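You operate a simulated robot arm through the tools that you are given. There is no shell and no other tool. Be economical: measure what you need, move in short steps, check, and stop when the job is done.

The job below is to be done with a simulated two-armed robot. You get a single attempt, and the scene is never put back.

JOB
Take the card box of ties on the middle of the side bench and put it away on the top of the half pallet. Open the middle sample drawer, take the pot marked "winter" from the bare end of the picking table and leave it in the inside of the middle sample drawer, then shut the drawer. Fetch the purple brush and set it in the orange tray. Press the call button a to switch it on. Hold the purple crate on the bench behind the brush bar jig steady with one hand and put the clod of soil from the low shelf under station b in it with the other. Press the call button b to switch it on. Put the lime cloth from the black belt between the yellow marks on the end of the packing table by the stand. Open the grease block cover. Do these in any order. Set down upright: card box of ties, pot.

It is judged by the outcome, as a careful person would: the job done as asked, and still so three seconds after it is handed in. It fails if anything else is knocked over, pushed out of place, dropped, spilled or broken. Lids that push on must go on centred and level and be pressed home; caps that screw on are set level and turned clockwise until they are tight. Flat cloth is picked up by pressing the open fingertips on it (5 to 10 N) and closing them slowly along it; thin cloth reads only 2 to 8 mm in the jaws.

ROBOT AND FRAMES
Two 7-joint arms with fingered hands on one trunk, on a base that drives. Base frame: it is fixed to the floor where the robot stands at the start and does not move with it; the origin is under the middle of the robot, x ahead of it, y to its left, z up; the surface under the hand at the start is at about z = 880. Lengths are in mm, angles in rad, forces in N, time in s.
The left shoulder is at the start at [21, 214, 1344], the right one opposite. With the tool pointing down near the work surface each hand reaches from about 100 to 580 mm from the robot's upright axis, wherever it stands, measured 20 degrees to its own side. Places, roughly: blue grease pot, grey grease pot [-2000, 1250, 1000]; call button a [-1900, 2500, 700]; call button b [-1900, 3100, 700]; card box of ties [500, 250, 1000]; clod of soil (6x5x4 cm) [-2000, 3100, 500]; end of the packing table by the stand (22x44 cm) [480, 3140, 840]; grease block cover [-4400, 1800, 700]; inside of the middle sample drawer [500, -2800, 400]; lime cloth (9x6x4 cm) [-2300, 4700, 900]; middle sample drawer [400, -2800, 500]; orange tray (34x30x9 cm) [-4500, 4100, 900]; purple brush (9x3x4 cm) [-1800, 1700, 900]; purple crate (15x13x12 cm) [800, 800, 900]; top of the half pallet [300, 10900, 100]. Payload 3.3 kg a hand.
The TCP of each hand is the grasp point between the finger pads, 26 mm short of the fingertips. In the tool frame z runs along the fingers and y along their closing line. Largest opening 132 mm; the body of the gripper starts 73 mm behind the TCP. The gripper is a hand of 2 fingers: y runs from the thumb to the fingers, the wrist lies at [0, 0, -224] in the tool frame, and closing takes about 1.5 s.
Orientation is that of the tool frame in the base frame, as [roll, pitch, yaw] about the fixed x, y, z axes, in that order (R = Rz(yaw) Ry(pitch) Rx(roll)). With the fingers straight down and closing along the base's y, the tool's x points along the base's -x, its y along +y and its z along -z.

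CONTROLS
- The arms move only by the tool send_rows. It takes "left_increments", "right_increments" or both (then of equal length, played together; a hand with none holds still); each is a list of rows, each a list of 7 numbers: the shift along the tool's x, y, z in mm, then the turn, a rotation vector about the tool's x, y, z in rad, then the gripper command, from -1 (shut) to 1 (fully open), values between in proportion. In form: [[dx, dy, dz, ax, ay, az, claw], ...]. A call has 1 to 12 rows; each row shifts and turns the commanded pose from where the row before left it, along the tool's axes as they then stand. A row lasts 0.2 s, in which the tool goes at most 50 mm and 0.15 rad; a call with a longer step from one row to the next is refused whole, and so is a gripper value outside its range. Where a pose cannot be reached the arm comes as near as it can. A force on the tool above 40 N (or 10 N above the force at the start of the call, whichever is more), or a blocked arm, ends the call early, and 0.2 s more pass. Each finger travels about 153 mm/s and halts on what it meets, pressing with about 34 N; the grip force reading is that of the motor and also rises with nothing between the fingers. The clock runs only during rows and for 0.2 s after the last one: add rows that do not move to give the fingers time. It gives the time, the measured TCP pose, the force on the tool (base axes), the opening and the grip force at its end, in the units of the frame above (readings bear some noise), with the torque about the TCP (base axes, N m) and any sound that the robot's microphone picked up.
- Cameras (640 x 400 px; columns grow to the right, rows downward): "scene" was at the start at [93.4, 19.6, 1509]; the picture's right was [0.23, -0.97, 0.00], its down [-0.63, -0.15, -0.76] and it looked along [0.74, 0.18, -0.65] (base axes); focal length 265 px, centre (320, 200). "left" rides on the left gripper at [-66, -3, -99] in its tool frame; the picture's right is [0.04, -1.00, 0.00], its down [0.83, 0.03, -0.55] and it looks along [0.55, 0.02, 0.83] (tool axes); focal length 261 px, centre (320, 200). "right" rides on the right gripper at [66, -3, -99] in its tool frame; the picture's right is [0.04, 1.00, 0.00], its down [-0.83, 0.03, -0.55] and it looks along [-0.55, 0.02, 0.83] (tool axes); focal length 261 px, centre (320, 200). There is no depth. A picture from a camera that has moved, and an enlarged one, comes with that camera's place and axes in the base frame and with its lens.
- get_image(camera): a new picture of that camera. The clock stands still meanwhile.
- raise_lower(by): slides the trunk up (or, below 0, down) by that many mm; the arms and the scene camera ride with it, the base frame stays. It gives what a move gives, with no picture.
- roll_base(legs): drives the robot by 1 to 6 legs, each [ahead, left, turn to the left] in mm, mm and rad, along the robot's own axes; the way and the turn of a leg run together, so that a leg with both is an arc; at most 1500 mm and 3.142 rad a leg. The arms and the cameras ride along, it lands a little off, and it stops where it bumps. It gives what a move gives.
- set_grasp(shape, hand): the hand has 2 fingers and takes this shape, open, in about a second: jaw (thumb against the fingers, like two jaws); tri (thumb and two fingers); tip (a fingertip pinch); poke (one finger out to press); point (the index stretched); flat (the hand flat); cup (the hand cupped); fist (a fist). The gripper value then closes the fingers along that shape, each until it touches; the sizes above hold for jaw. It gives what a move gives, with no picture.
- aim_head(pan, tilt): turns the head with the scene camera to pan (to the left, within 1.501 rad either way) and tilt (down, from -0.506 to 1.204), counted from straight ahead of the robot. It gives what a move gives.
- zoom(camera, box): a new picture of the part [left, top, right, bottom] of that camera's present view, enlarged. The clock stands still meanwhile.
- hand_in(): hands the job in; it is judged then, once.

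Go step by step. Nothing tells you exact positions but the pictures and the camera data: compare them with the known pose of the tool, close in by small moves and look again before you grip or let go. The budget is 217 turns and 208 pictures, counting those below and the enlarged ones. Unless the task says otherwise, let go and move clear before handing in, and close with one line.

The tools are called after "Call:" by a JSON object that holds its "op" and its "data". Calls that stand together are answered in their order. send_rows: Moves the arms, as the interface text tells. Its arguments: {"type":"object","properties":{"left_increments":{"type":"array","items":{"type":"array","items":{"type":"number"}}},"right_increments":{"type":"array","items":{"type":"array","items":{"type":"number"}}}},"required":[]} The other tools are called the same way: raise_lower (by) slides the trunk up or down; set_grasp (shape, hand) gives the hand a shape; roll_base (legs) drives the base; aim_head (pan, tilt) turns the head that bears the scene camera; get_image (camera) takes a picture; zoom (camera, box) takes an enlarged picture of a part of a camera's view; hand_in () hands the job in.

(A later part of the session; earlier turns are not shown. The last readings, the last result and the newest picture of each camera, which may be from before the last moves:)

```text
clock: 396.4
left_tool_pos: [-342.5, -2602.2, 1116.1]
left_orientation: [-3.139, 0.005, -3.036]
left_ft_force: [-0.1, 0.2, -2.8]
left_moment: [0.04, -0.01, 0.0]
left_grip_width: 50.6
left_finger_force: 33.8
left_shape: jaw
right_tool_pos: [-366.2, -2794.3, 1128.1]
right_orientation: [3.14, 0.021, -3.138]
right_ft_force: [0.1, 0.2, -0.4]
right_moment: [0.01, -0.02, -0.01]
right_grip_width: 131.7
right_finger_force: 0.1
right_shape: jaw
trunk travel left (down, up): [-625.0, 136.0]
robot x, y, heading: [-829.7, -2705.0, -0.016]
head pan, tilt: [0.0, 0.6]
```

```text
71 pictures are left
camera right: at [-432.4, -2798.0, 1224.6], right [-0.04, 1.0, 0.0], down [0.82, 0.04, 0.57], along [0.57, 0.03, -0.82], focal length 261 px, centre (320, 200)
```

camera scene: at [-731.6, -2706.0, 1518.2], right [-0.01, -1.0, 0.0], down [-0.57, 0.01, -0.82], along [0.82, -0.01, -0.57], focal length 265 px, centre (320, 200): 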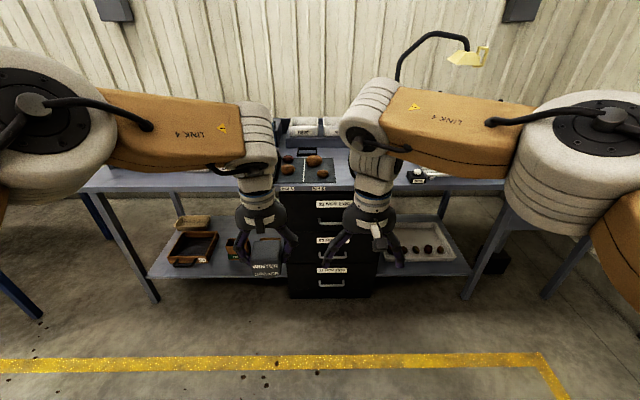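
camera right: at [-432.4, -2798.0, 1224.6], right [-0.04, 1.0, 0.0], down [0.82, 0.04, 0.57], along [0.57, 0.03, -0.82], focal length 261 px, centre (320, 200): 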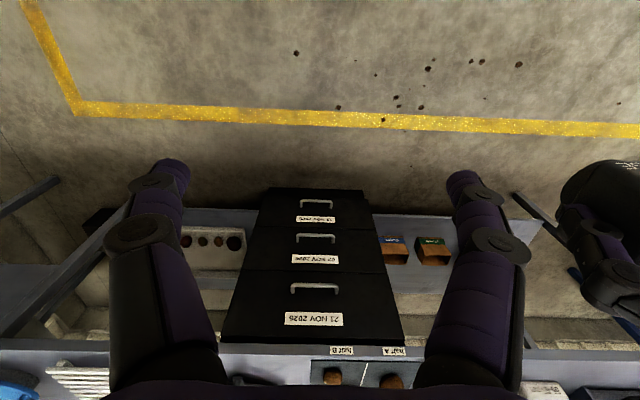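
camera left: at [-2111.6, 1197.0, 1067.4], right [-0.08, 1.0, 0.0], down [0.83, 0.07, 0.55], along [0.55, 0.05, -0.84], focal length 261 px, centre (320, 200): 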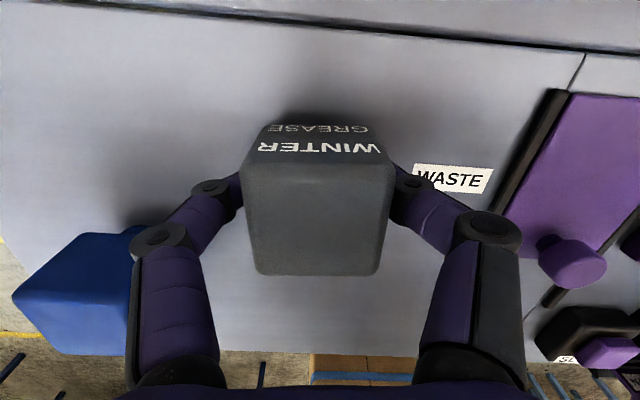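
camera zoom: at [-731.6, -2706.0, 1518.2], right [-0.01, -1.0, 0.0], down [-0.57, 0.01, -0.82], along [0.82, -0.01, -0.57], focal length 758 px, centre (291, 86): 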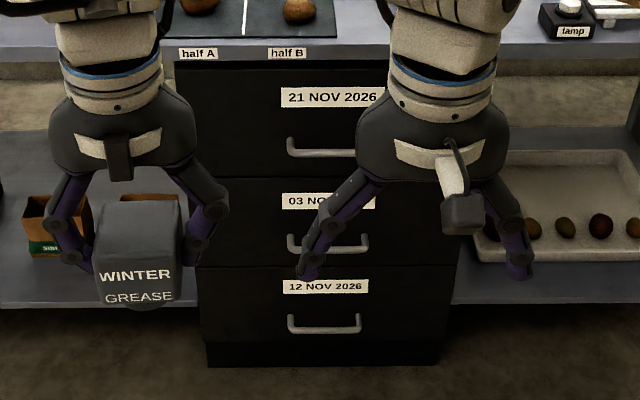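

Middle drawer: handle bar is horizontal, at about [310, -2790, 421]. I'll grip it with the right hand pointing forward and rolled so the fingers close vertically. First the tilt and roll.

Call:
{"op": "send_rows", "data": {"right_increments": [[0, 0, 0, 0, -0.14, 0, 0], [0, 0, 0, 0, -0.14, 0, 0], [0, 0, 0, 0, -0.14, 0, 0], [0, 0, 0, 0, -0.14, 0, 0], [0, 0, 0, 0, -0.14, 0, 0], [0, 0, 0, 0, -0.14, 0, 0], [0, 0, 0, 0, -0.14, 0, 0], [0, 0, 0, 0, -0.14, 0, 0], [0, 0, 0, 0, -0.14, 0, 0], [0, 0, 0, 0, -0.14, 0, 0], [0, 0, 0, 0, 0, 0, 0]]}}

Call:
{"op": "send_rows", "data": {"right_increments": [[0, 0, 0, 0, 0, 0.143, 0], [0, 0, 0, 0, 0, 0.143, 0], [0, 0, 0, 0, 0, 0.143, 0], [0, 0, 0, 0, 0, 0.143, 0], [0, 0, 0, 0, 0, 0.143, 0], [0, 0, 0, 0, 0, 0.143, 0], [0, 0, 0, 0, 0, 0.143, 0], [0, 0, 0, 0, 0, 0.143, 0], [0, 0, 0, 0, 0, 0.143, 0], [0, 0, 0, 0, 0, 0.143, 0], [0, 0, 0, 0, 0, 0.143, 0], [0, 0, 0, 0, 0, 0, 0]]}}

Call:
{"op": "get_image", "data": {"camera": "scene"}}

```text
clock: 399.0
left_tool_pos: [-342.3, -2600.7, 1114.9]
left_orientation: [-3.138, 0.005, -3.035]
left_ft_force: [-0.9, 0.2, -2.9]
left_moment: [-0.03, 0.04, -0.04]
left_grip_width: 50.3
left_finger_force: 34.0
left_shape: jaw
right_tool_pos: [-280.1, -2830.3, 1141.8]
right_orientation: [3.014, 1.423, 2.958]
right_ft_force: [0.0, -0.5, 0.2]
right_moment: [0.01, 0.01, 0.01]
right_grip_width: 66.2
right_finger_force: 0.1
right_shape: jaw
right hand out of reach, approached as far as the arm can: row 9, 10
trunk travel left (down, up): [-625.0, 136.0]
robot x, y, heading: [-832.1, -2704.3, -0.007]
head pan, tilt: [0.0, 0.6]
stopped in row 11 (right hand): the arm was blocked; the commanded pose is now the measured one
```

```text
clock: 401.6
left_tool_pos: [-342.8, -2599.7, 1115.5]
left_orientation: [-3.14, 0.006, -3.036]
left_ft_force: [-0.3, -0.1, -2.9]
left_moment: [0.01, -0.02, 0.02]
left_grip_width: 50.6
left_finger_force: 34.1
left_shape: jaw
right_tool_pos: [-272.4, -2825.8, 1142.9]
right_orientation: [1.717, -0.018, 1.52]
right_ft_force: [-0.1, 1.0, 0.6]
right_moment: [0.0, -0.02, 0.01]
right_grip_width: 66.1
right_finger_force: 0.0
right_shape: jaw
right hand out of reach, approached as far as the arm can: row 4, 5
trunk travel left (down, up): [-625.0, 136.0]
robot x, y, heading: [-832.7, -2704.4, -0.014]
head pan, tilt: [0.0, 0.6]
```

```text
70 pictures are left
camera scene: at [-731.8, -2705.8, 1518.2], right [-0.01, -1.0, 0.0], down [-0.57, 0.01, -0.82], along [0.82, -0.01, -0.57], focal length 265 px, centre (320, 200)
```

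scene: 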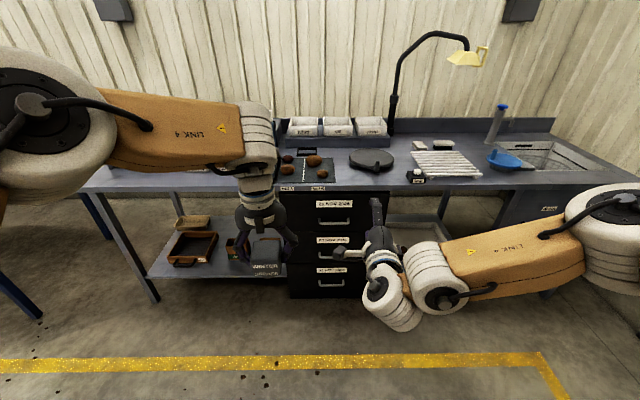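

The right hand now points forward with fingers closing vertically. I lower the trunk to drawer height.

Call:
{"op": "raise_lower", "data": {"by": -400}}

Call:
{"op": "raise_lower", "data": {"by": -200}}

Call:
{"op": "roll_base", "data": {"legs": [[330, -30, 0.012]]}}

Call:
{"op": "get_image", "data": {"camera": "right"}}

Call:
{"op": "get_image", "data": {"camera": "scene"}}

```text
clock: 405.5
left_tool_pos: [-342.7, -2600.8, 715.4]
left_orientation: [-3.139, 0.005, -3.036]
left_ft_force: [0.9, -0.3, -1.7]
left_moment: [0.02, 0.01, 0.0]
left_grip_width: 50.5
left_finger_force: 34.1
left_shape: jaw
right_tool_pos: [-272.6, -2824.3, 742.6]
right_orientation: [1.716, -0.018, 1.521]
right_ft_force: [-0.4, 0.5, -0.5]
right_moment: [-0.01, 0.02, -0.01]
right_grip_width: 66.4
right_finger_force: 0.0
right_shape: jaw
trunk travel left (down, up): [-225.0, 536.0]
robot x, y, heading: [-830.9, -2705.2, -0.011]
head pan, tilt: [0.0, 0.6]
```

```text
clock: 407.6
left_tool_pos: [-342.9, -2601.3, 517.0]
left_orientation: [-3.138, 0.007, -3.038]
left_ft_force: [-0.5, -0.7, -1.6]
left_moment: [0.04, -0.02, 0.01]
left_grip_width: 50.5
left_finger_force: 34.3
left_shape: jaw
right_tool_pos: [-271.5, -2823.8, 542.2]
right_orientation: [1.717, -0.021, 1.523]
right_ft_force: [-0.1, -1.0, 0.3]
right_moment: [-0.03, 0.01, 0.0]
right_grip_width: 66.4
right_finger_force: 0.1
right_shape: jaw
trunk travel left (down, up): [-25.0, 736.0]
robot x, y, heading: [-826.6, -2702.7, -0.011]
head pan, tilt: [0.0, 0.6]
```

```text
clock: 409.8
left_tool_pos: [-20.7, -2624.9, 514.9]
left_orientation: [-3.139, 0.007, -3.023]
left_ft_force: [-0.4, 0.3, -3.0]
left_moment: [0.0, 0.01, -0.01]
left_grip_width: 50.5
left_finger_force: 34.0
left_shape: jaw
right_tool_pos: [52.3, -2847.9, 542.1]
right_orientation: [1.717, -0.02, 1.533]
right_ft_force: [-0.6, -0.7, -0.2]
right_moment: [-0.01, -0.01, 0.01]
right_grip_width: 66.1
right_finger_force: 0.0
right_shape: jaw
trunk travel left (down, up): [-25.0, 736.0]
robot x, y, heading: [-509.0, -2736.1, 0.005]
head pan, tilt: [0.0, 0.6]
```

```text
69 pictures are left
camera right: at [-42.2, -2779.6, 554.4], right [0.15, 0.02, 0.99], down [-0.57, -0.81, 0.1], along [0.81, -0.58, -0.11], focal length 261 px, centre (320, 200)
```

right: 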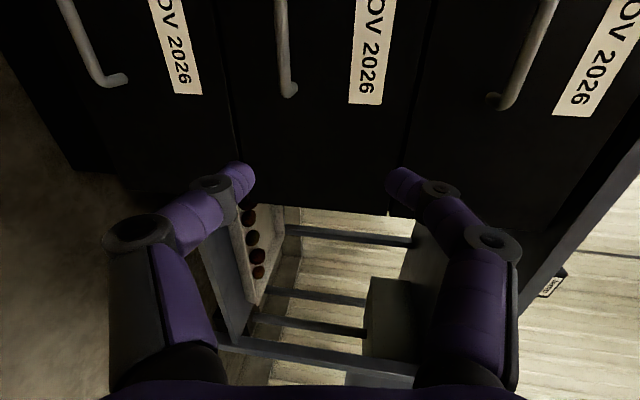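

```text
68 pictures are left
camera scene: at [-286.3, -2734.8, 905.8], right [0.0, -1.0, 0.0], down [-0.57, 0.0, -0.82], along [0.82, 0.0, -0.57], focal length 265 px, centre (320, 200)
```

scene: 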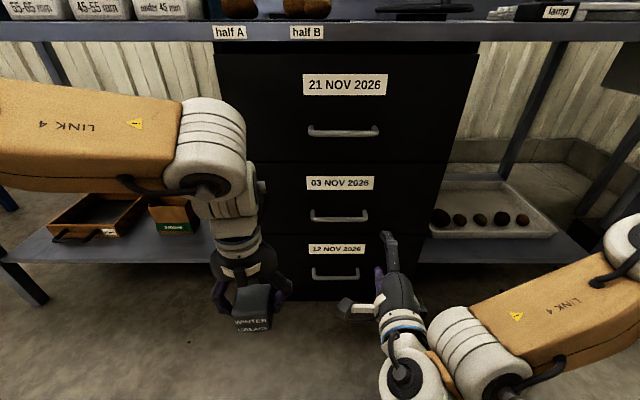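

Triangulated handle bar: x ≈ 276, y −2786 ± 72, z ≈ 469. I align the right hand in y and z, then drive ahead.

Call:
{"op": "send_rows", "data": {"right_increments": [[26.5, -34.8, 4, 0, 0, 0, 0], [26.5, -34.8, 4, 0, 0, 0, 0], [0, 0, 0, 0, 0, 0, 0]]}}

Call:
{"op": "roll_base", "data": {"legs": [[120, 0, 0]]}}

Call:
{"op": "get_image", "data": {"camera": "right"}}

Call:
{"op": "zoom", "data": {"camera": "scene", "box": [220, 150, 460, 330]}}

```text
clock: 410.6
left_tool_pos: [-20.9, -2626.0, 516.2]
left_orientation: [-3.137, 0.004, -3.024]
left_ft_force: [0.1, 0.1, -1.7]
left_moment: [-0.01, -0.02, 0.01]
left_grip_width: 50.5
left_finger_force: 34.0
left_shape: jaw
right_tool_pos: [52.2, -2793.2, 475.4]
right_orientation: [1.718, -0.019, 1.535]
right_ft_force: [0.0, 1.1, 0.4]
right_moment: [0.0, -0.02, 0.02]
right_grip_width: 66.0
right_finger_force: 0.1
right_shape: jaw
trunk travel left (down, up): [-25.0, 736.0]
robot x, y, heading: [-504.8, -2741.7, 0.0]
head pan, tilt: [0.0, 0.6]
```

```text
clock: 411.8
left_tool_pos: [100.6, -2625.9, 516.0]
left_orientation: [-3.137, 0.006, -3.028]
left_ft_force: [-0.5, -0.9, -2.3]
left_moment: [0.0, -0.04, -0.01]
left_grip_width: 50.7
left_finger_force: 33.7
left_shape: jaw
right_tool_pos: [173.2, -2793.5, 474.0]
right_orientation: [1.718, -0.02, 1.533]
right_ft_force: [-0.6, 0.1, -1.0]
right_moment: [-0.01, -0.01, -0.03]
right_grip_width: 66.0
right_finger_force: 0.0
right_shape: jaw
trunk travel left (down, up): [-25.0, 736.0]
robot x, y, heading: [-387.6, -2735.7, 0.0]
head pan, tilt: [0.0, 0.6]
```

```text
67 pictures are left
camera right: at [78.5, -2725.2, 487.2], right [0.15, 0.02, 0.99], down [-0.57, -0.81, 0.1], along [0.81, -0.58, -0.11], focal length 261 px, centre (320, 200)
```

right: 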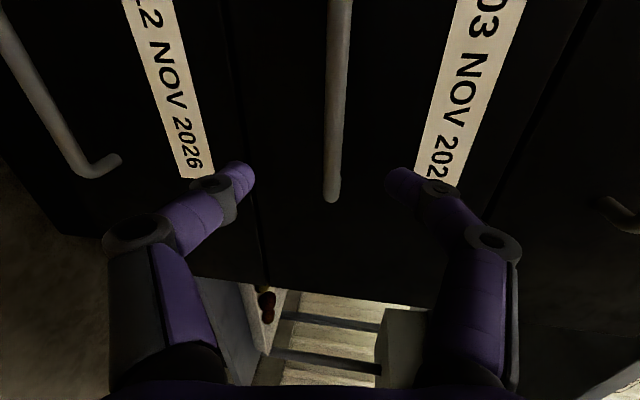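

```text
2.22 times, centred on (340, 240) of scene
camera zoom: at [-165.3, -2735.1, 905.8], right [0.0, -1.0, 0.0], down [-0.57, 0.0, -0.82], along [0.82, 0.0, -0.57], focal length 590 px, centre (276, 111)
```

zoom: 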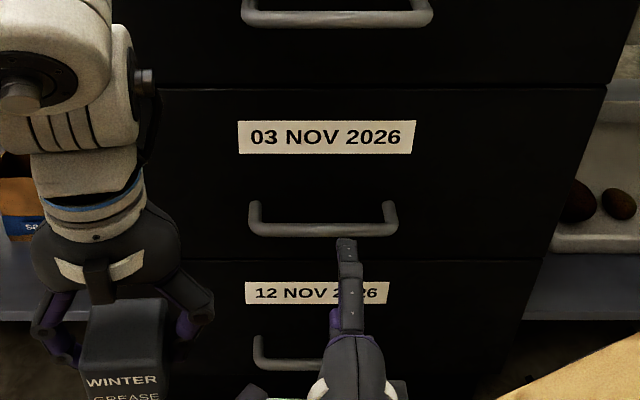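

The bar (z ≈ 473) is level with the TCP. I drive 97 mm ahead and grip.

Call:
{"op": "roll_base", "data": {"legs": [[95, 0, 0]]}}

Call:
{"op": "get_image", "data": {"camera": "right"}}

```text
clock: 413.1
left_tool_pos: [193.8, -2627.3, 516.2]
left_orientation: [-3.137, 0.007, -3.027]
left_ft_force: [0.6, -0.2, -2.8]
left_moment: [0.02, 0.04, 0.01]
left_grip_width: 50.4
left_finger_force: 33.5
left_shape: jaw
right_tool_pos: [262.2, -2794.4, 474.3]
right_orientation: [1.72, -0.019, 1.533]
right_ft_force: [-21.3, -4.1, 3.8]
right_moment: [0.19, -0.88, -0.04]
right_grip_width: 65.0
right_finger_force: 0.1
right_shape: jaw
trunk travel left (down, up): [-25.0, 736.0]
robot x, y, heading: [-290.6, -2733.1, -0.001]
head pan, tilt: [0.0, 0.6]
stopped in leg 1: the force on the tool passed its limit at 45 N (the readings are from after the stop); the commanded pose is now the measured one
```

```text
65 pictures are left
camera right: at [167.8, -2725.4, 486.7], right [0.15, 0.02, 0.99], down [-0.57, -0.81, 0.1], along [0.81, -0.58, -0.11], focal length 261 px, centre (320, 200)
```

right: 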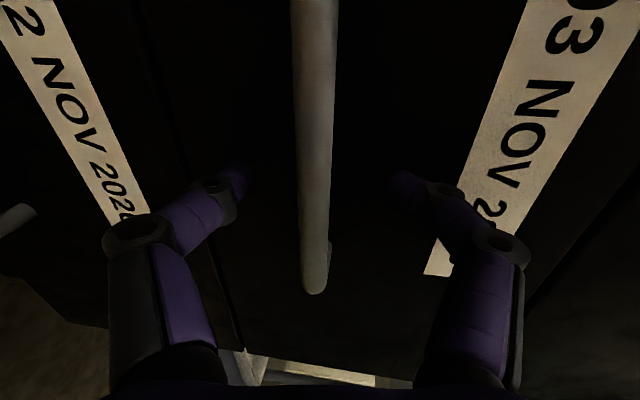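

The fingertips touch the drawer face with the bar centred between the fingers. I pull back 5 mm and close on the bar.

Call:
{"op": "send_rows", "data": {"right_increments": [[0, 0, -5, 0, 0, 0, 0], [0, 0, 0, 0, 0, 0, -0.3], [0, 0, 0, 0, 0, 0, -0.6], [0, 0, 0, 0, 0, 0, -0.8], [0, 0, 0, 0, 0, 0, -1], [0, 0, 0, 0, 0, 0, -1]]}}

Call:
{"op": "roll_base", "data": {"legs": [[-130, 0, 0]]}}

Call:
{"op": "get_image", "data": {"camera": "scene"}}

```text
clock: 414.5
left_tool_pos: [194.7, -2626.7, 515.7]
left_orientation: [-3.138, 0.006, -3.028]
left_ft_force: [0.2, 0.1, -3.7]
left_moment: [0.04, 0.01, 0.01]
left_grip_width: 50.7
left_finger_force: 33.9
left_shape: jaw
right_tool_pos: [259.3, -2794.3, 474.2]
right_orientation: [1.72, -0.02, 1.535]
right_ft_force: [-0.1, -0.1, -1.3]
right_moment: [-0.01, -0.05, 0.03]
right_grip_width: 0.0
right_finger_force: 34.5
right_shape: jaw
trunk travel left (down, up): [-25.0, 736.0]
robot x, y, heading: [-291.7, -2734.0, -0.005]
head pan, tilt: [0.0, 0.6]
```

```text
clock: 415.8
left_tool_pos: [63.9, -2627.0, 515.0]
left_orientation: [-3.138, 0.005, -3.027]
left_ft_force: [0.2, 0.4, -3.5]
left_moment: [0.0, -0.04, 0.02]
left_grip_width: 50.8
left_finger_force: 34.1
left_shape: jaw
right_tool_pos: [128.1, -2791.9, 473.1]
right_orientation: [1.721, -0.018, 1.533]
right_ft_force: [0.9, -1.4, -6.9]
right_moment: [-0.02, 0.02, 0.0]
right_grip_width: 0.0
right_finger_force: 33.6
right_shape: jaw
trunk travel left (down, up): [-25.0, 736.0]
robot x, y, heading: [-423.6, -2736.0, -0.0]
head pan, tilt: [0.0, 0.6]
```

```text
64 pictures are left
camera scene: at [-202.2, -2735.4, 905.6], right [0.0, -1.0, 0.0], down [-0.57, 0.0, -0.82], along [0.82, 0.0, -0.57], focal length 265 px, centre (320, 200)
```

scene: 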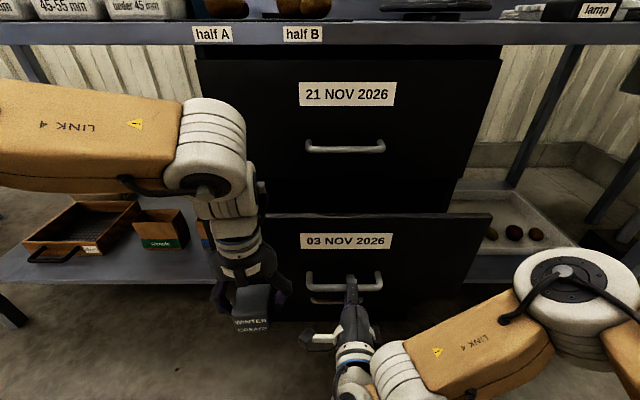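

The drawer is coming out (the closed fingers hook the bar). I keep pulling 170 mm more.

Call:
{"op": "roll_base", "data": {"legs": [[-170, 0, 0]]}}

Call:
{"op": "aim_head", "data": {"pan": 0.0, "tilt": 0.75}}

Call:
{"op": "get_image", "data": {"camera": "scene"}}

```text
clock: 417.2
left_tool_pos: [-107.5, -2627.4, 515.0]
left_orientation: [-3.138, 0.005, -3.03]
left_ft_force: [-0.5, 0.9, -1.7]
left_moment: [-0.02, 0.0, 0.01]
left_grip_width: 50.6
left_finger_force: 33.6
left_shape: jaw
right_tool_pos: [-42.2, -2794.5, 473.6]
right_orientation: [1.723, -0.02, 1.531]
right_ft_force: [2.3, 0.8, -5.2]
right_moment: [0.02, 0.0, -0.01]
right_grip_width: 0.0
right_finger_force: 34.2
right_shape: jaw
trunk travel left (down, up): [-25.0, 736.0]
robot x, y, heading: [-597.7, -2738.6, -0.007]
head pan, tilt: [0.0, 0.6]
```

```text
clock: 417.9
left_tool_pos: [-106.3, -2627.8, 514.5]
left_orientation: [-3.138, 0.006, -3.028]
left_ft_force: [0.4, 0.3, -2.1]
left_moment: [-0.02, -0.01, -0.01]
left_grip_width: 50.4
left_finger_force: 33.8
left_shape: jaw
right_tool_pos: [-42.4, -2794.2, 474.1]
right_orientation: [1.72, -0.019, 1.532]
right_ft_force: [1.8, 1.1, -4.6]
right_moment: [0.01, 0.0, -0.02]
right_grip_width: 0.3
right_finger_force: 33.8
right_shape: jaw
trunk travel left (down, up): [-25.0, 736.0]
robot x, y, heading: [-596.6, -2736.7, -0.005]
head pan, tilt: [0.0, 0.75]
```

```text
63 pictures are left
camera scene: at [-378.6, -2735.7, 892.8], right [0.0, -1.0, 0.0], down [-0.68, 0.0, -0.73], along [0.73, 0.0, -0.68], focal length 265 px, centre (320, 200)
```

scene: 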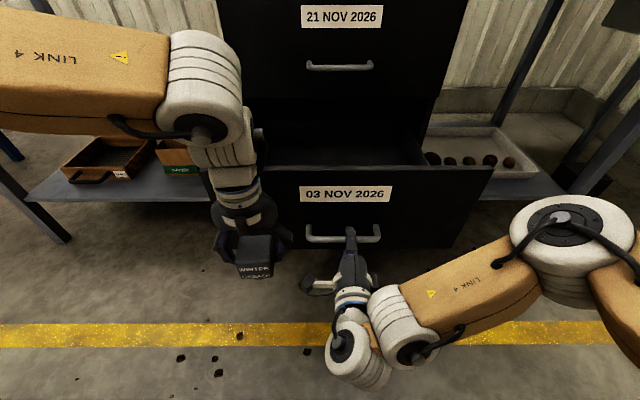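

The drawer is open about 300 mm (front face x ≈ -13, top edge z ≈ 625). I release the bar, back off, raise the trunk and pull the right arm up and back.

Call:
{"op": "send_rows", "data": {"right_increments": [[0, 0, 0, 0, 0, 0, -0.6], [0, 0, 0, 0, 0, 0, -0.2], [0, 0, 0, 0, 0, 0, 0.0], [0, 0, 0, 0, 0, 0, 0.0], [0, 0, -40, 0, 0, 0, 0], [0, 0, -40, 0, 0, 0, 0], [0, 0, 0, 0, 0, 0, 0]]}}

Call:
{"op": "raise_lower", "data": {"by": 230}}

Call:
{"op": "send_rows", "data": {"right_increments": [[0, 35, -30, 0, 0, 0, -1], [0, 35, -30, 0, 0, 0, -1], [0, 35, -30, 0, 0, 0, -1], [0, 35, -10, 0, 0, 0, -1], [0, 0, 0, 0, 0, 0, -1]]}}

Call:
{"op": "get_image", "data": {"camera": "scene"}}

```text
clock: 419.5
left_tool_pos: [-107.2, -2627.4, 515.0]
left_orientation: [-3.137, 0.006, -3.029]
left_ft_force: [-1.2, -0.2, -2.7]
left_moment: [0.02, -0.03, -0.02]
left_grip_width: 50.5
left_finger_force: 33.9
left_shape: jaw
right_tool_pos: [-92.9, -2792.0, 482.3]
right_orientation: [1.719, -0.02, 1.531]
right_ft_force: [-0.1, 0.2, 0.2]
right_moment: [-0.02, -0.01, -0.01]
right_grip_width: 65.8
right_finger_force: 0.0
right_shape: jaw
right hand out of reach, approached as far as the arm can: row 6
trunk travel left (down, up): [-25.0, 736.0]
robot x, y, heading: [-598.2, -2735.2, -0.003]
head pan, tilt: [0.0, 0.75]
```

```text
clock: 422.0
left_tool_pos: [-108.0, -2628.3, 744.8]
left_orientation: [-3.136, 0.003, -3.029]
left_ft_force: [1.0, 0.0, -2.0]
left_moment: [0.01, 0.01, -0.01]
left_grip_width: 50.9
left_finger_force: 33.7
left_shape: jaw
right_tool_pos: [-90.5, -2792.9, 712.0]
right_orientation: [1.721, -0.02, 1.531]
right_ft_force: [0.6, 0.2, 0.3]
right_moment: [0.03, -0.01, -0.03]
right_grip_width: 65.5
right_finger_force: 0.0
right_shape: jaw
trunk travel left (down, up): [-255.0, 506.0]
robot x, y, heading: [-595.6, -2735.2, 0.001]
head pan, tilt: [0.0, 0.75]
```

```text
clock: 423.2
left_tool_pos: [-105.9, -2628.0, 744.9]
left_orientation: [-3.139, 0.005, -3.031]
left_ft_force: [0.6, -0.2, -1.9]
left_moment: [-0.03, 0.02, -0.02]
left_grip_width: 50.4
left_finger_force: 34.1
left_shape: jaw
right_tool_pos: [-130.9, -2814.7, 820.4]
right_orientation: [1.72, -0.019, 1.535]
right_ft_force: [0.3, -0.3, -0.5]
right_moment: [0.02, -0.03, 0.01]
right_grip_width: 0.1
right_finger_force: 34.2
right_shape: jaw
right hand out of reach, approached as far as the arm can: row 2, 3, 4
trunk travel left (down, up): [-255.0, 506.0]
robot x, y, heading: [-596.4, -2736.9, -0.001]
head pan, tilt: [0.0, 0.75]
```

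```text
62 pictures are left
camera scene: at [-458.1, -2735.2, 1132.9], right [0.0, -1.0, 0.0], down [-0.68, 0.0, -0.73], along [0.73, 0.0, -0.68], focal length 265 px, centre (320, 200)
```

scene: 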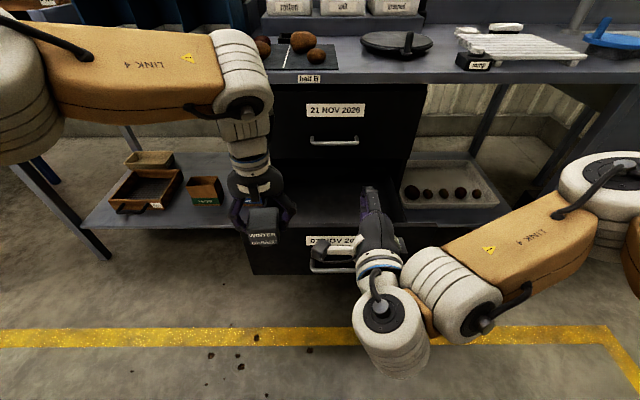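

The drawer stays open. I drive forward so the pot is over the drawer interior, then lower.

Call:
{"op": "roll_base", "data": {"legs": [[240, -75, 0]]}}

Call:
{"op": "get_image", "data": {"camera": "scene"}}

Call:
{"op": "get_image", "data": {"camera": "left"}}

```text
clock: 425.0
left_tool_pos: [136.0, -2703.5, 745.4]
left_orientation: [-3.136, 0.006, -3.032]
left_ft_force: [-0.3, -1.2, -2.3]
left_moment: [-0.01, 0.02, 0.02]
left_grip_width: 50.6
left_finger_force: 33.8
left_shape: jaw
right_tool_pos: [111.8, -2890.7, 819.6]
right_orientation: [1.722, -0.02, 1.533]
right_ft_force: [-0.3, 0.8, -0.3]
right_moment: [0.0, -0.03, -0.01]
right_grip_width: 0.0
right_finger_force: 33.9
right_shape: jaw
trunk travel left (down, up): [-255.0, 506.0]
robot x, y, heading: [-355.1, -2809.9, -0.003]
head pan, tilt: [0.0, 0.75]
```

```text
61 pictures are left
camera scene: at [-215.3, -2810.5, 1132.9], right [-0.01, -1.0, 0.0], down [-0.68, 0.0, -0.73], along [0.73, 0.0, -0.68], focal length 265 px, centre (320, 200)
```

scene: 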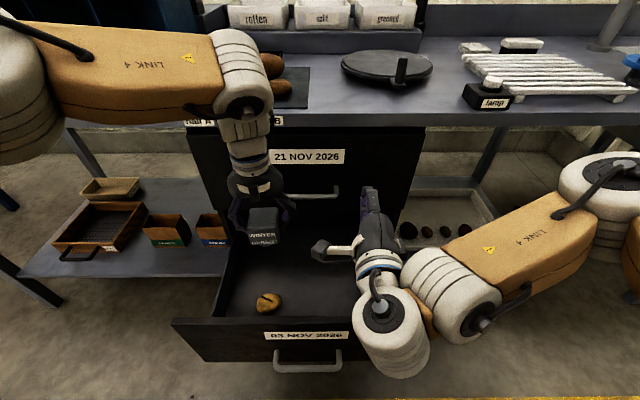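

```text
60 pictures are left
camera left: at [200.7, -2698.7, 845.1], right [0.07, -1.0, 0.0], down [-0.83, -0.06, 0.55], along [-0.55, -0.04, -0.84], focal length 261 px, centre (320, 200)
```

left: 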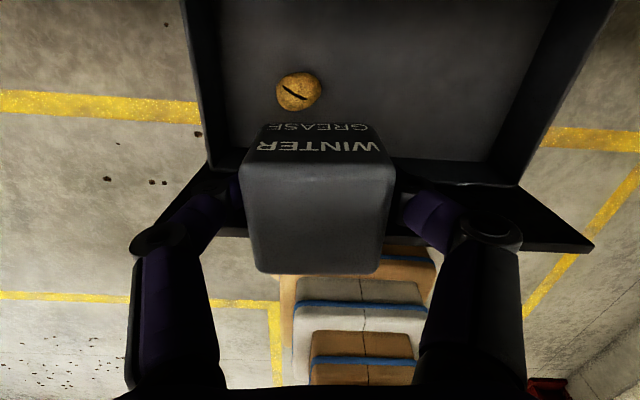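

A potato lies in the drawer at about [121, -2672]. I shift 100 mm to the right to set the pot at about y = -2800, clear of it, and lower the trunk.

Call:
{"op": "roll_base", "data": {"legs": [[0, -100, 0]]}}

Call:
{"op": "raise_lower", "data": {"by": -110}}

Call:
{"op": "send_rows", "data": {"left_increments": [[0, 0, 40, 0, 0, 0, -0.6], [0, 0, 40, 0, 0, 0, -0.6], [0, 0, 40, 0, 0, 0, -0.6], [0, 0, 0, 0, 0, 0, -0.6]]}}

Call:
{"op": "get_image", "data": {"camera": "scene"}}

Call:
{"op": "get_image", "data": {"camera": "left"}}

```text
clock: 426.1
left_tool_pos: [135.3, -2803.1, 745.0]
left_orientation: [-3.141, 0.004, -3.031]
left_ft_force: [0.1, -0.4, -2.1]
left_moment: [0.01, -0.01, -0.02]
left_grip_width: 50.4
left_finger_force: 34.0
left_shape: jaw
right_tool_pos: [112.0, -2989.4, 819.9]
right_orientation: [1.72, -0.019, 1.535]
right_ft_force: [0.2, -0.4, 0.9]
right_moment: [-0.02, 0.0, 0.0]
right_grip_width: 0.0
right_finger_force: 34.4
right_shape: jaw
trunk travel left (down, up): [-255.0, 506.0]
robot x, y, heading: [-352.8, -2912.3, -0.005]
head pan, tilt: [0.0, 0.75]
```

```text
clock: 427.6
left_tool_pos: [136.5, -2803.7, 635.9]
left_orientation: [-3.138, 0.006, -3.032]
left_ft_force: [-0.4, -0.4, -1.8]
left_moment: [0.02, 0.02, 0.0]
left_grip_width: 50.4
left_finger_force: 34.1
left_shape: jaw
right_tool_pos: [114.5, -2990.7, 668.9]
right_orientation: [1.82, -0.018, 1.535]
right_ft_force: [0.5, 0.4, 0.4]
right_moment: [0.03, -0.02, -0.01]
right_grip_width: 0.2
right_finger_force: 33.9
right_shape: jaw
trunk travel left (down, up): [-145.0, 616.0]
robot x, y, heading: [-350.3, -2909.2, -0.005]
head pan, tilt: [0.0, 0.75]
```

```text
clock: 428.6
left_tool_pos: [134.3, -2805.0, 513.8]
left_orientation: [-3.137, 0.005, -3.028]
left_ft_force: [0.3, -0.5, -2.1]
left_moment: [0.02, -0.03, 0.01]
left_grip_width: 50.7
left_finger_force: 34.1
left_shape: jaw
right_tool_pos: [115.4, -2990.0, 668.3]
right_orientation: [1.819, -0.019, 1.534]
right_ft_force: [0.2, -0.5, 0.2]
right_moment: [-0.02, -0.02, 0.01]
right_grip_width: 0.0
right_finger_force: 34.4
right_shape: jaw
trunk travel left (down, up): [-145.0, 616.0]
robot x, y, heading: [-354.6, -2913.0, -0.004]
head pan, tilt: [0.0, 0.75]
```

```text
59 pictures are left
camera scene: at [-183.2, -2910.5, 1019.8], right [0.0, -1.0, 0.0], down [-0.68, 0.0, -0.73], along [0.73, 0.0, -0.68], focal length 265 px, centre (320, 200)
```

scene: 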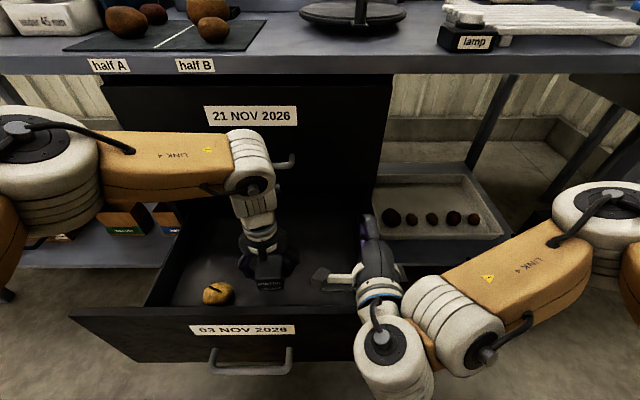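

```text
58 pictures are left
camera left: at [199.7, -2799.7, 614.3], right [0.07, -1.0, 0.0], down [-0.83, -0.06, 0.55], along [-0.55, -0.04, -0.84], focal length 261 px, centre (320, 200)
```

left: 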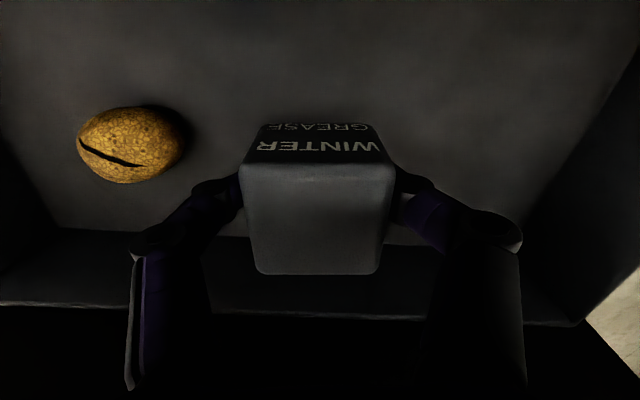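

The pot is over the drawer floor, clear of the potato. I lower it to contact.

Call:
{"op": "send_rows", "data": {"left_increments": [[0, 0, 15, 0, 0, 0, -0.6], [0, 0, 10, 0, 0, 0, -0.6], [0, 0, 5, 0, 0, 0, -0.6], [0, 0, 4, 0, 0, 0, -0.6], [0, 0, 4, 0, 0, 0, -0.6], [0, 0, 4, 0, 0, 0, -0.6], [0, 0, 4, 0, 0, 0, -0.6], [0, 0, 4, 0, 0, 0, -0.6], [0, 0, 4, 0, 0, 0, -0.6], [0, 0, 4, 0, 0, 0, -0.6]]}}

Call:
{"op": "get_image", "data": {"camera": "left"}}

```text
clock: 430.8
left_tool_pos: [136.8, -2803.5, 459.6]
left_orientation: [-3.139, 0.009, -3.03]
left_ft_force: [-0.8, 1.2, 14.3]
left_moment: [0.02, 0.02, -0.01]
left_grip_width: 50.9
left_finger_force: 33.9
left_shape: jaw
right_tool_pos: [114.1, -2990.9, 669.6]
right_orientation: [1.817, -0.015, 1.535]
right_ft_force: [-0.6, 0.1, 0.0]
right_moment: [-0.01, 0.0, 0.01]
right_grip_width: 0.2
right_finger_force: 33.7
right_shape: jaw
trunk travel left (down, up): [-145.0, 616.0]
robot x, y, heading: [-356.6, -2910.8, -0.001]
head pan, tilt: [0.0, 0.75]
```

```text
57 pictures are left
camera left: at [200.4, -2799.1, 559.5], right [0.07, -1.0, 0.0], down [-0.84, -0.06, 0.55], along [-0.54, -0.04, -0.84], focal length 261 px, centre (320, 200)
```

left: 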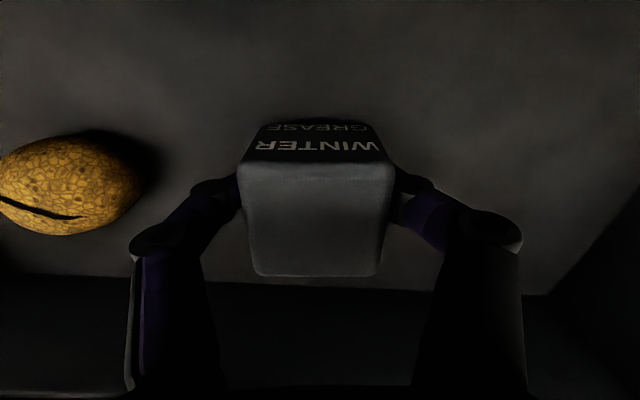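

The pot rests on the drawer floor. Releasing and rising.

Call:
{"op": "send_rows", "data": {"left_increments": [[0, 0, 0, 0, 0, 0, -0.1], [0, 0, 0, 0, 0, 0, 0.1], [0, 0, 0, 0, 0, 0, 0.25], [0, 0, 0, 0, 0, 0, 0.25], [0, 0, -20, 0, 0, 0, 0.25], [0, 0, -40, 0, 0, 0, 0.25], [0, 0, -45, 0, 0, 0, 0.25], [0, 0, -45, 0, 0, 0, 0.25], [0, 0, -45, 0, 0, 0, 0.25], [0, 0, -45, 0, 0, 0, 0.25], [0, 0, -30, 0, 0, 0, 0.25]]}}

Call:
{"op": "raise_lower", "data": {"by": 110}}

Call:
{"op": "roll_base", "data": {"legs": [[-250, 0, 0]]}}

Call:
{"op": "get_image", "data": {"camera": "scene"}}

```text
clock: 433.2
left_tool_pos: [134.5, -2803.0, 726.5]
left_orientation: [-3.139, 0.006, -3.03]
left_ft_force: [0.2, 1.0, -0.1]
left_moment: [-0.02, 0.02, 0.03]
left_grip_width: 82.1
left_finger_force: 0.1
left_shape: jaw
right_tool_pos: [115.0, -2991.7, 668.9]
right_orientation: [1.819, -0.018, 1.535]
right_ft_force: [0.2, -0.2, 0.6]
right_moment: [0.03, 0.02, 0.0]
right_grip_width: 0.2
right_finger_force: 33.8
right_shape: jaw
trunk travel left (down, up): [-145.0, 616.0]
robot x, y, heading: [-353.4, -2911.9, -0.002]
head pan, tilt: [0.0, 0.75]
```

```text
clock: 434.6
left_tool_pos: [134.7, -2802.4, 836.5]
left_orientation: [-3.138, 0.002, -3.031]
left_ft_force: [-0.4, 0.7, 0.1]
left_moment: [-0.02, -0.01, -0.01]
left_grip_width: 82.2
left_finger_force: 0.2
left_shape: jaw
right_tool_pos: [114.3, -2990.0, 779.1]
right_orientation: [1.82, -0.018, 1.535]
right_ft_force: [0.2, -0.3, -0.4]
right_moment: [0.0, 0.0, 0.03]
right_grip_width: 0.0
right_finger_force: 34.4
right_shape: jaw
trunk travel left (down, up): [-255.0, 506.0]
robot x, y, heading: [-351.9, -2908.7, -0.004]
head pan, tilt: [0.0, 0.75]
```

```text
clock: 436.4
left_tool_pos: [-122.8, -2803.0, 838.4]
left_orientation: [-3.138, 0.005, -3.031]
left_ft_force: [-0.6, -0.3, -0.3]
left_moment: [0.03, 0.03, -0.03]
left_grip_width: 82.1
left_finger_force: 0.0
left_shape: jaw
right_tool_pos: [-141.8, -2989.7, 778.0]
right_orientation: [1.819, -0.018, 1.533]
right_ft_force: [-0.7, 0.9, 0.2]
right_moment: [0.01, -0.03, 0.02]
right_grip_width: 0.2
right_finger_force: 33.8
right_shape: jaw
trunk travel left (down, up): [-255.0, 506.0]
robot x, y, heading: [-612.3, -2907.2, -0.005]
head pan, tilt: [0.0, 0.75]
```

```text
56 pictures are left
camera scene: at [-472.8, -2909.4, 1133.0], right [0.0, -1.0, 0.0], down [-0.68, 0.0, -0.73], along [0.73, 0.0, -0.68], focal length 265 px, centre (320, 200)
```

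scene: 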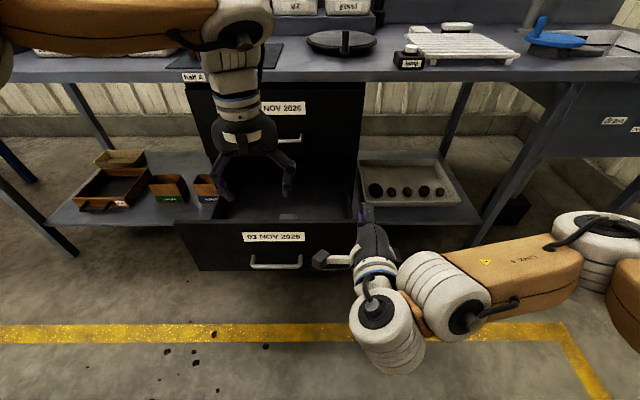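

Now to shut the drawer: I lower the closed right hand to face height (z ≈ 545), centre it, and push with the base.

Call:
{"op": "send_rows", "data": {"right_increments": [[0, -38.7, 9.8, 0, 0, 0, -1], [0, -38.7, 9.8, 0, 0, 0, -1], [0, -38.7, 9.8, 0, 0, 0, -1], [0, -38.7, 9.8, 0, 0, 0, -1], [0, -38.7, 9.8, 0, 0, 0, -1], [0, -38.7, 9.8, 0, 0, 0, -1]]}}

Call:
{"op": "roll_base", "data": {"legs": [[0, 195, 0.005]]}}

Call:
{"op": "get_image", "data": {"camera": "scene"}}

```text
clock: 437.8
left_tool_pos: [-122.7, -2801.8, 837.2]
left_orientation: [-3.138, 0.005, -3.031]
left_ft_force: [0.2, -0.4, 0.1]
left_moment: [0.0, 0.01, 0.04]
left_grip_width: 81.9
left_finger_force: 0.1
left_shape: jaw
right_tool_pos: [-139.9, -2986.1, 539.0]
right_orientation: [1.821, -0.019, 1.536]
right_ft_force: [-0.1, -0.4, 0.6]
right_moment: [0.0, -0.03, 0.03]
right_grip_width: 0.2
right_finger_force: 34.1
right_shape: jaw
trunk travel left (down, up): [-255.0, 506.0]
robot x, y, heading: [-609.4, -2910.0, -0.003]
head pan, tilt: [0.0, 0.75]
```

```text
clock: 439.4
left_tool_pos: [-123.1, -2604.7, 838.4]
left_orientation: [-3.139, 0.005, -3.026]
left_ft_force: [0.6, 0.9, -0.8]
left_moment: [0.02, 0.0, -0.04]
left_grip_width: 82.1
left_finger_force: 0.1
left_shape: jaw
right_tool_pos: [-138.9, -2790.6, 537.6]
right_orientation: [1.82, -0.017, 1.54]
right_ft_force: [-1.0, -0.1, 0.7]
right_moment: [-0.03, 0.03, 0.01]
right_grip_width: 0.0
right_finger_force: 34.0
right_shape: jaw
trunk travel left (down, up): [-255.0, 506.0]
robot x, y, heading: [-613.5, -2715.2, 0.005]
head pan, tilt: [0.0, 0.75]
```

```text
55 pictures are left
camera scene: at [-472.2, -2714.1, 1132.9], right [0.0, -1.0, 0.0], down [-0.68, 0.0, -0.73], along [0.73, 0.0, -0.68], focal length 265 px, centre (320, 200)
```

scene: 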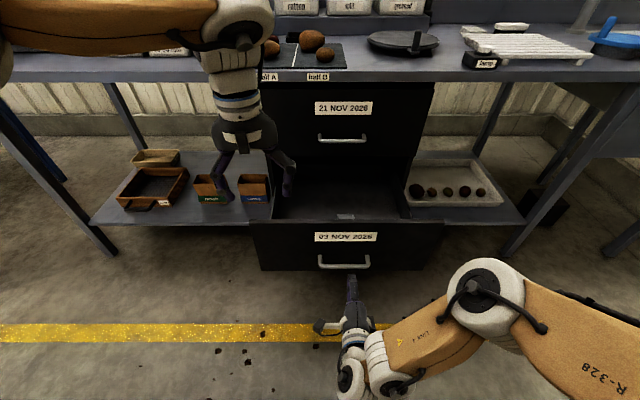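

I raise and pull back the left hand so it clears the bench edge, then push the drawer shut.

Call:
{"op": "send_rows", "data": {"left_increments": [[25, 0, -40, 0, 0, 0, 0.25], [25, 0, -40, 0, 0, 0, 0.25], [25, 0, -40, 0, 0, 0, 0.25], [25, 0, -40, 0, 0, 0, 0.25], [20, 0, -40, 0, 0, 0, 0.25]]}}

Call:
{"op": "roll_base", "data": {"legs": [[85, 0, 0], [250, 0, 0]]}}

Call:
{"op": "get_image", "data": {"camera": "scene"}}

```text
clock: 440.6
left_tool_pos: [-240.3, -2619.4, 1035.4]
left_orientation: [3.142, 0.006, -3.027]
left_ft_force: [-0.9, -0.4, 1.1]
left_moment: [0.01, 0.01, -0.03]
left_grip_width: 81.9
left_finger_force: 0.1
left_shape: jaw
right_tool_pos: [-140.5, -2791.1, 537.7]
right_orientation: [1.819, -0.021, 1.54]
right_ft_force: [0.3, 0.4, -0.1]
right_moment: [0.05, -0.02, -0.01]
right_grip_width: 0.0
right_finger_force: 33.9
right_shape: jaw
trunk travel left (down, up): [-255.0, 506.0]
robot x, y, heading: [-605.3, -2713.0, 0.002]
head pan, tilt: [0.0, 0.75]
```

```text
clock: 443.1
left_tool_pos: [94.2, -2618.5, 1034.4]
left_orientation: [-3.136, 0.004, -3.025]
left_ft_force: [-0.5, -0.2, 0.8]
left_moment: [0.0, -0.01, -0.01]
left_grip_width: 82.2
left_finger_force: 0.2
left_shape: jaw
right_tool_pos: [195.4, -2790.6, 538.5]
right_orientation: [1.82, -0.017, 1.538]
right_ft_force: [-0.8, -0.3, 0.0]
right_moment: [0.0, 0.01, 0.0]
right_grip_width: 0.0
right_finger_force: 33.6
right_shape: jaw
trunk travel left (down, up): [-255.0, 506.0]
robot x, y, heading: [-271.5, -2714.7, -0.003]
head pan, tilt: [0.0, 0.75]
```

```text
54 pictures are left
camera scene: at [-135.9, -2714.2, 1132.9], right [0.0, -1.0, 0.0], down [-0.68, 0.0, -0.73], along [0.73, 0.0, -0.68], focal length 265 px, centre (320, 200)
```

scene: 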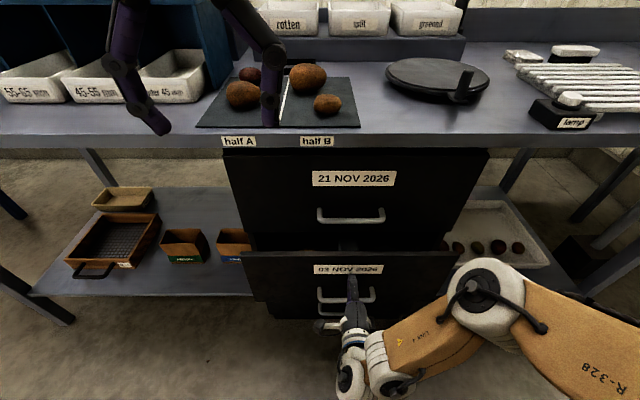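

Call:
{"op": "roll_base", "data": {"legs": [[90, 0, 0]]}}

Call:
{"op": "get_image", "data": {"camera": "scene"}}

```text
clock: 444.2
left_tool_pos: [170.6, -2617.9, 1034.8]
left_orientation: [-3.138, 0.005, -3.027]
left_ft_force: [-0.1, -0.7, -0.2]
left_moment: [0.0, 0.02, -0.02]
left_grip_width: 82.2
left_finger_force: 0.1
left_shape: jaw
right_tool_pos: [266.1, -2789.0, 534.6]
right_orientation: [1.832, -0.019, 1.546]
right_ft_force: [-6.8, -1.4, 1.1]
right_moment: [0.01, -0.03, 0.0]
right_grip_width: 0.1
right_finger_force: 34.4
right_shape: jaw
trunk travel left (down, up): [-255.0, 506.0]
robot x, y, heading: [-200.7, -2709.5, -0.004]
head pan, tilt: [0.0, 0.75]
stopped in leg 1: the force on the tool passed its limit at 68 N (the readings are from after the stop); the commanded pose is now the measured one
```

```text
53 pictures are left
camera scene: at [-59.7, -2714.3, 1133.0], right [0.0, -1.0, 0.0], down [-0.68, 0.0, -0.73], along [0.73, 0.0, -0.68], focal length 265 px, centre (320, 200)
```

scene: 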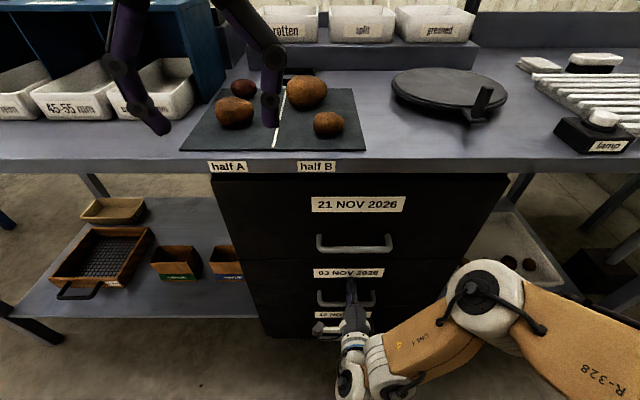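

The drawer is shut. I back off, raise the trunk, restore the right hand and drive to the picking table for the purple brush.

Call:
{"op": "roll_base", "data": {"legs": [[-600, 0, 0]]}}

Call:
{"op": "raise_lower", "data": {"by": 370}}

Call:
{"op": "send_rows", "data": {"right_increments": [[0, 0, -30, 0, 0, -0.143, 0], [0, 0, -30, 0, 0, -0.143, 0], [0, 0, -30, 0, 0, -0.143, 0], [0, 0, 0, 0, 0, -0.143, 0], [0, 0, 0, 0, 0, -0.143, 0], [0, 0, 0, 0, 0, -0.143, 0], [0, 0, 0, 0, 0, -0.143, 0], [0, 0, 0, 0, 0, -0.143, 0], [0, 0, 0, 0, 0, -0.143, 0], [0, 0, 0, 0, 0, -0.143, 0], [0, 0, 0, 0, 0, -0.143, 0]]}}

Call:
{"op": "send_rows", "data": {"right_increments": [[0, 0, 0, 0, 0.14, 0, 0], [0, 0, 0, 0, 0.14, 0, 0], [0, 0, 0, 0, 0.14, 0, 0], [0, 0, 0, 0, 0.14, 0, 0], [0, 0, 0, 0, 0.14, 0, 0], [0, 0, 0, 0, 0.14, 0, 0], [0, 0, 0, 0, 0.14, 0, 0], [0, 0, 0, 0, 0.14, 0, 0], [0, 0, 0, 0, 0.1, 0, 0]]}}

Call:
{"op": "roll_base", "data": {"legs": [[0, 0, 1.575], [1500, 0, 0], [1500, 0, 0], [1500, 0, 0]]}}

```text
clock: 447.6
left_tool_pos: [-416.0, -2617.1, 1034.5]
left_orientation: [-3.138, 0.004, -3.016]
left_ft_force: [0.5, 0.6, 0.3]
left_moment: [0.01, -0.05, 0.0]
left_grip_width: 82.3
left_finger_force: 0.1
left_shape: jaw
right_tool_pos: [-318.7, -2786.8, 536.4]
right_orientation: [1.833, -0.018, 1.556]
right_ft_force: [0.9, -0.1, 0.8]
right_moment: [0.03, 0.0, 0.01]
right_grip_width: 0.0
right_finger_force: 34.1
right_shape: jaw
trunk travel left (down, up): [-255.0, 506.0]
robot x, y, heading: [-779.1, -2716.7, 0.011]
head pan, tilt: [0.0, 0.75]
```

```text
clock: 451.1
left_tool_pos: [-415.4, -2617.9, 1405.1]
left_orientation: [-3.138, 0.005, -3.017]
left_ft_force: [-0.3, 0.0, 0.6]
left_moment: [0.0, -0.01, -0.01]
left_grip_width: 82.2
left_finger_force: 0.0
left_shape: jaw
right_tool_pos: [-317.5, -2786.8, 904.4]
right_orientation: [1.834, -0.018, 1.553]
right_ft_force: [0.0, -0.1, -0.3]
right_moment: [0.04, 0.01, -0.03]
right_grip_width: 0.0
right_finger_force: 34.0
right_shape: jaw
trunk travel left (down, up): [-625.0, 136.0]
robot x, y, heading: [-778.6, -2715.8, 0.008]
head pan, tilt: [0.0, 0.75]
```

```text
clock: 453.5
left_tool_pos: [-415.3, -2617.4, 1405.4]
left_orientation: [-3.138, 0.006, -3.016]
left_ft_force: [-1.1, 1.1, 0.8]
left_moment: [0.02, -0.02, -0.04]
left_grip_width: 82.1
left_finger_force: 0.0
left_shape: jaw
right_tool_pos: [-405.1, -2785.8, 927.7]
right_orientation: [3.088, 1.31, 3.074]
right_ft_force: [-0.2, 0.8, 0.1]
right_moment: [-0.01, 0.01, -0.01]
right_grip_width: 65.7
right_finger_force: 0.0
right_shape: jaw
trunk travel left (down, up): [-625.0, 136.0]
robot x, y, heading: [-778.8, -2719.2, 0.01]
head pan, tilt: [0.0, 0.75]
```

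```text
clock: 455.7
left_tool_pos: [-415.8, -2616.5, 1404.7]
left_orientation: [-3.138, 0.005, -3.018]
left_ft_force: [0.1, 0.4, 1.1]
left_moment: [0.01, 0.01, -0.01]
left_grip_width: 82.0
left_finger_force: 0.0
left_shape: jaw
right_tool_pos: [-405.9, -2831.7, 906.9]
right_orientation: [-3.07, 0.076, 3.106]
right_ft_force: [0.0, 0.9, -0.1]
right_moment: [0.02, 0.03, 0.0]
right_grip_width: 66.1
right_finger_force: 0.1
right_shape: jaw
trunk travel left (down, up): [-625.0, 136.0]
robot x, y, heading: [-779.7, -2716.0, 0.012]
head pan, tilt: [0.0, 0.75]
stopped in row 9 (right hand): the arm was blocked; the commanded pose is now the measured one
```

```text
clock: 481.3
left_tool_pos: [-886.8, 2203.7, 1405.5]
left_orientation: [-3.139, 0.007, -1.464]
left_ft_force: [-0.3, 0.4, 0.9]
left_moment: [-0.01, -0.01, 0.0]
left_grip_width: 82.3
left_finger_force: 0.0
left_shape: jaw
right_tool_pos: [-671.7, 2208.7, 906.8]
right_orientation: [-3.071, 0.074, -1.626]
right_ft_force: [0.0, 0.0, -0.8]
right_moment: [0.0, 0.04, 0.0]
right_grip_width: 65.6
right_finger_force: 0.0
right_shape: jaw
trunk travel left (down, up): [-625.0, 136.0]
robot x, y, heading: [-788.0, 1834.9, 1.56]
head pan, tilt: [0.0, 0.75]
```

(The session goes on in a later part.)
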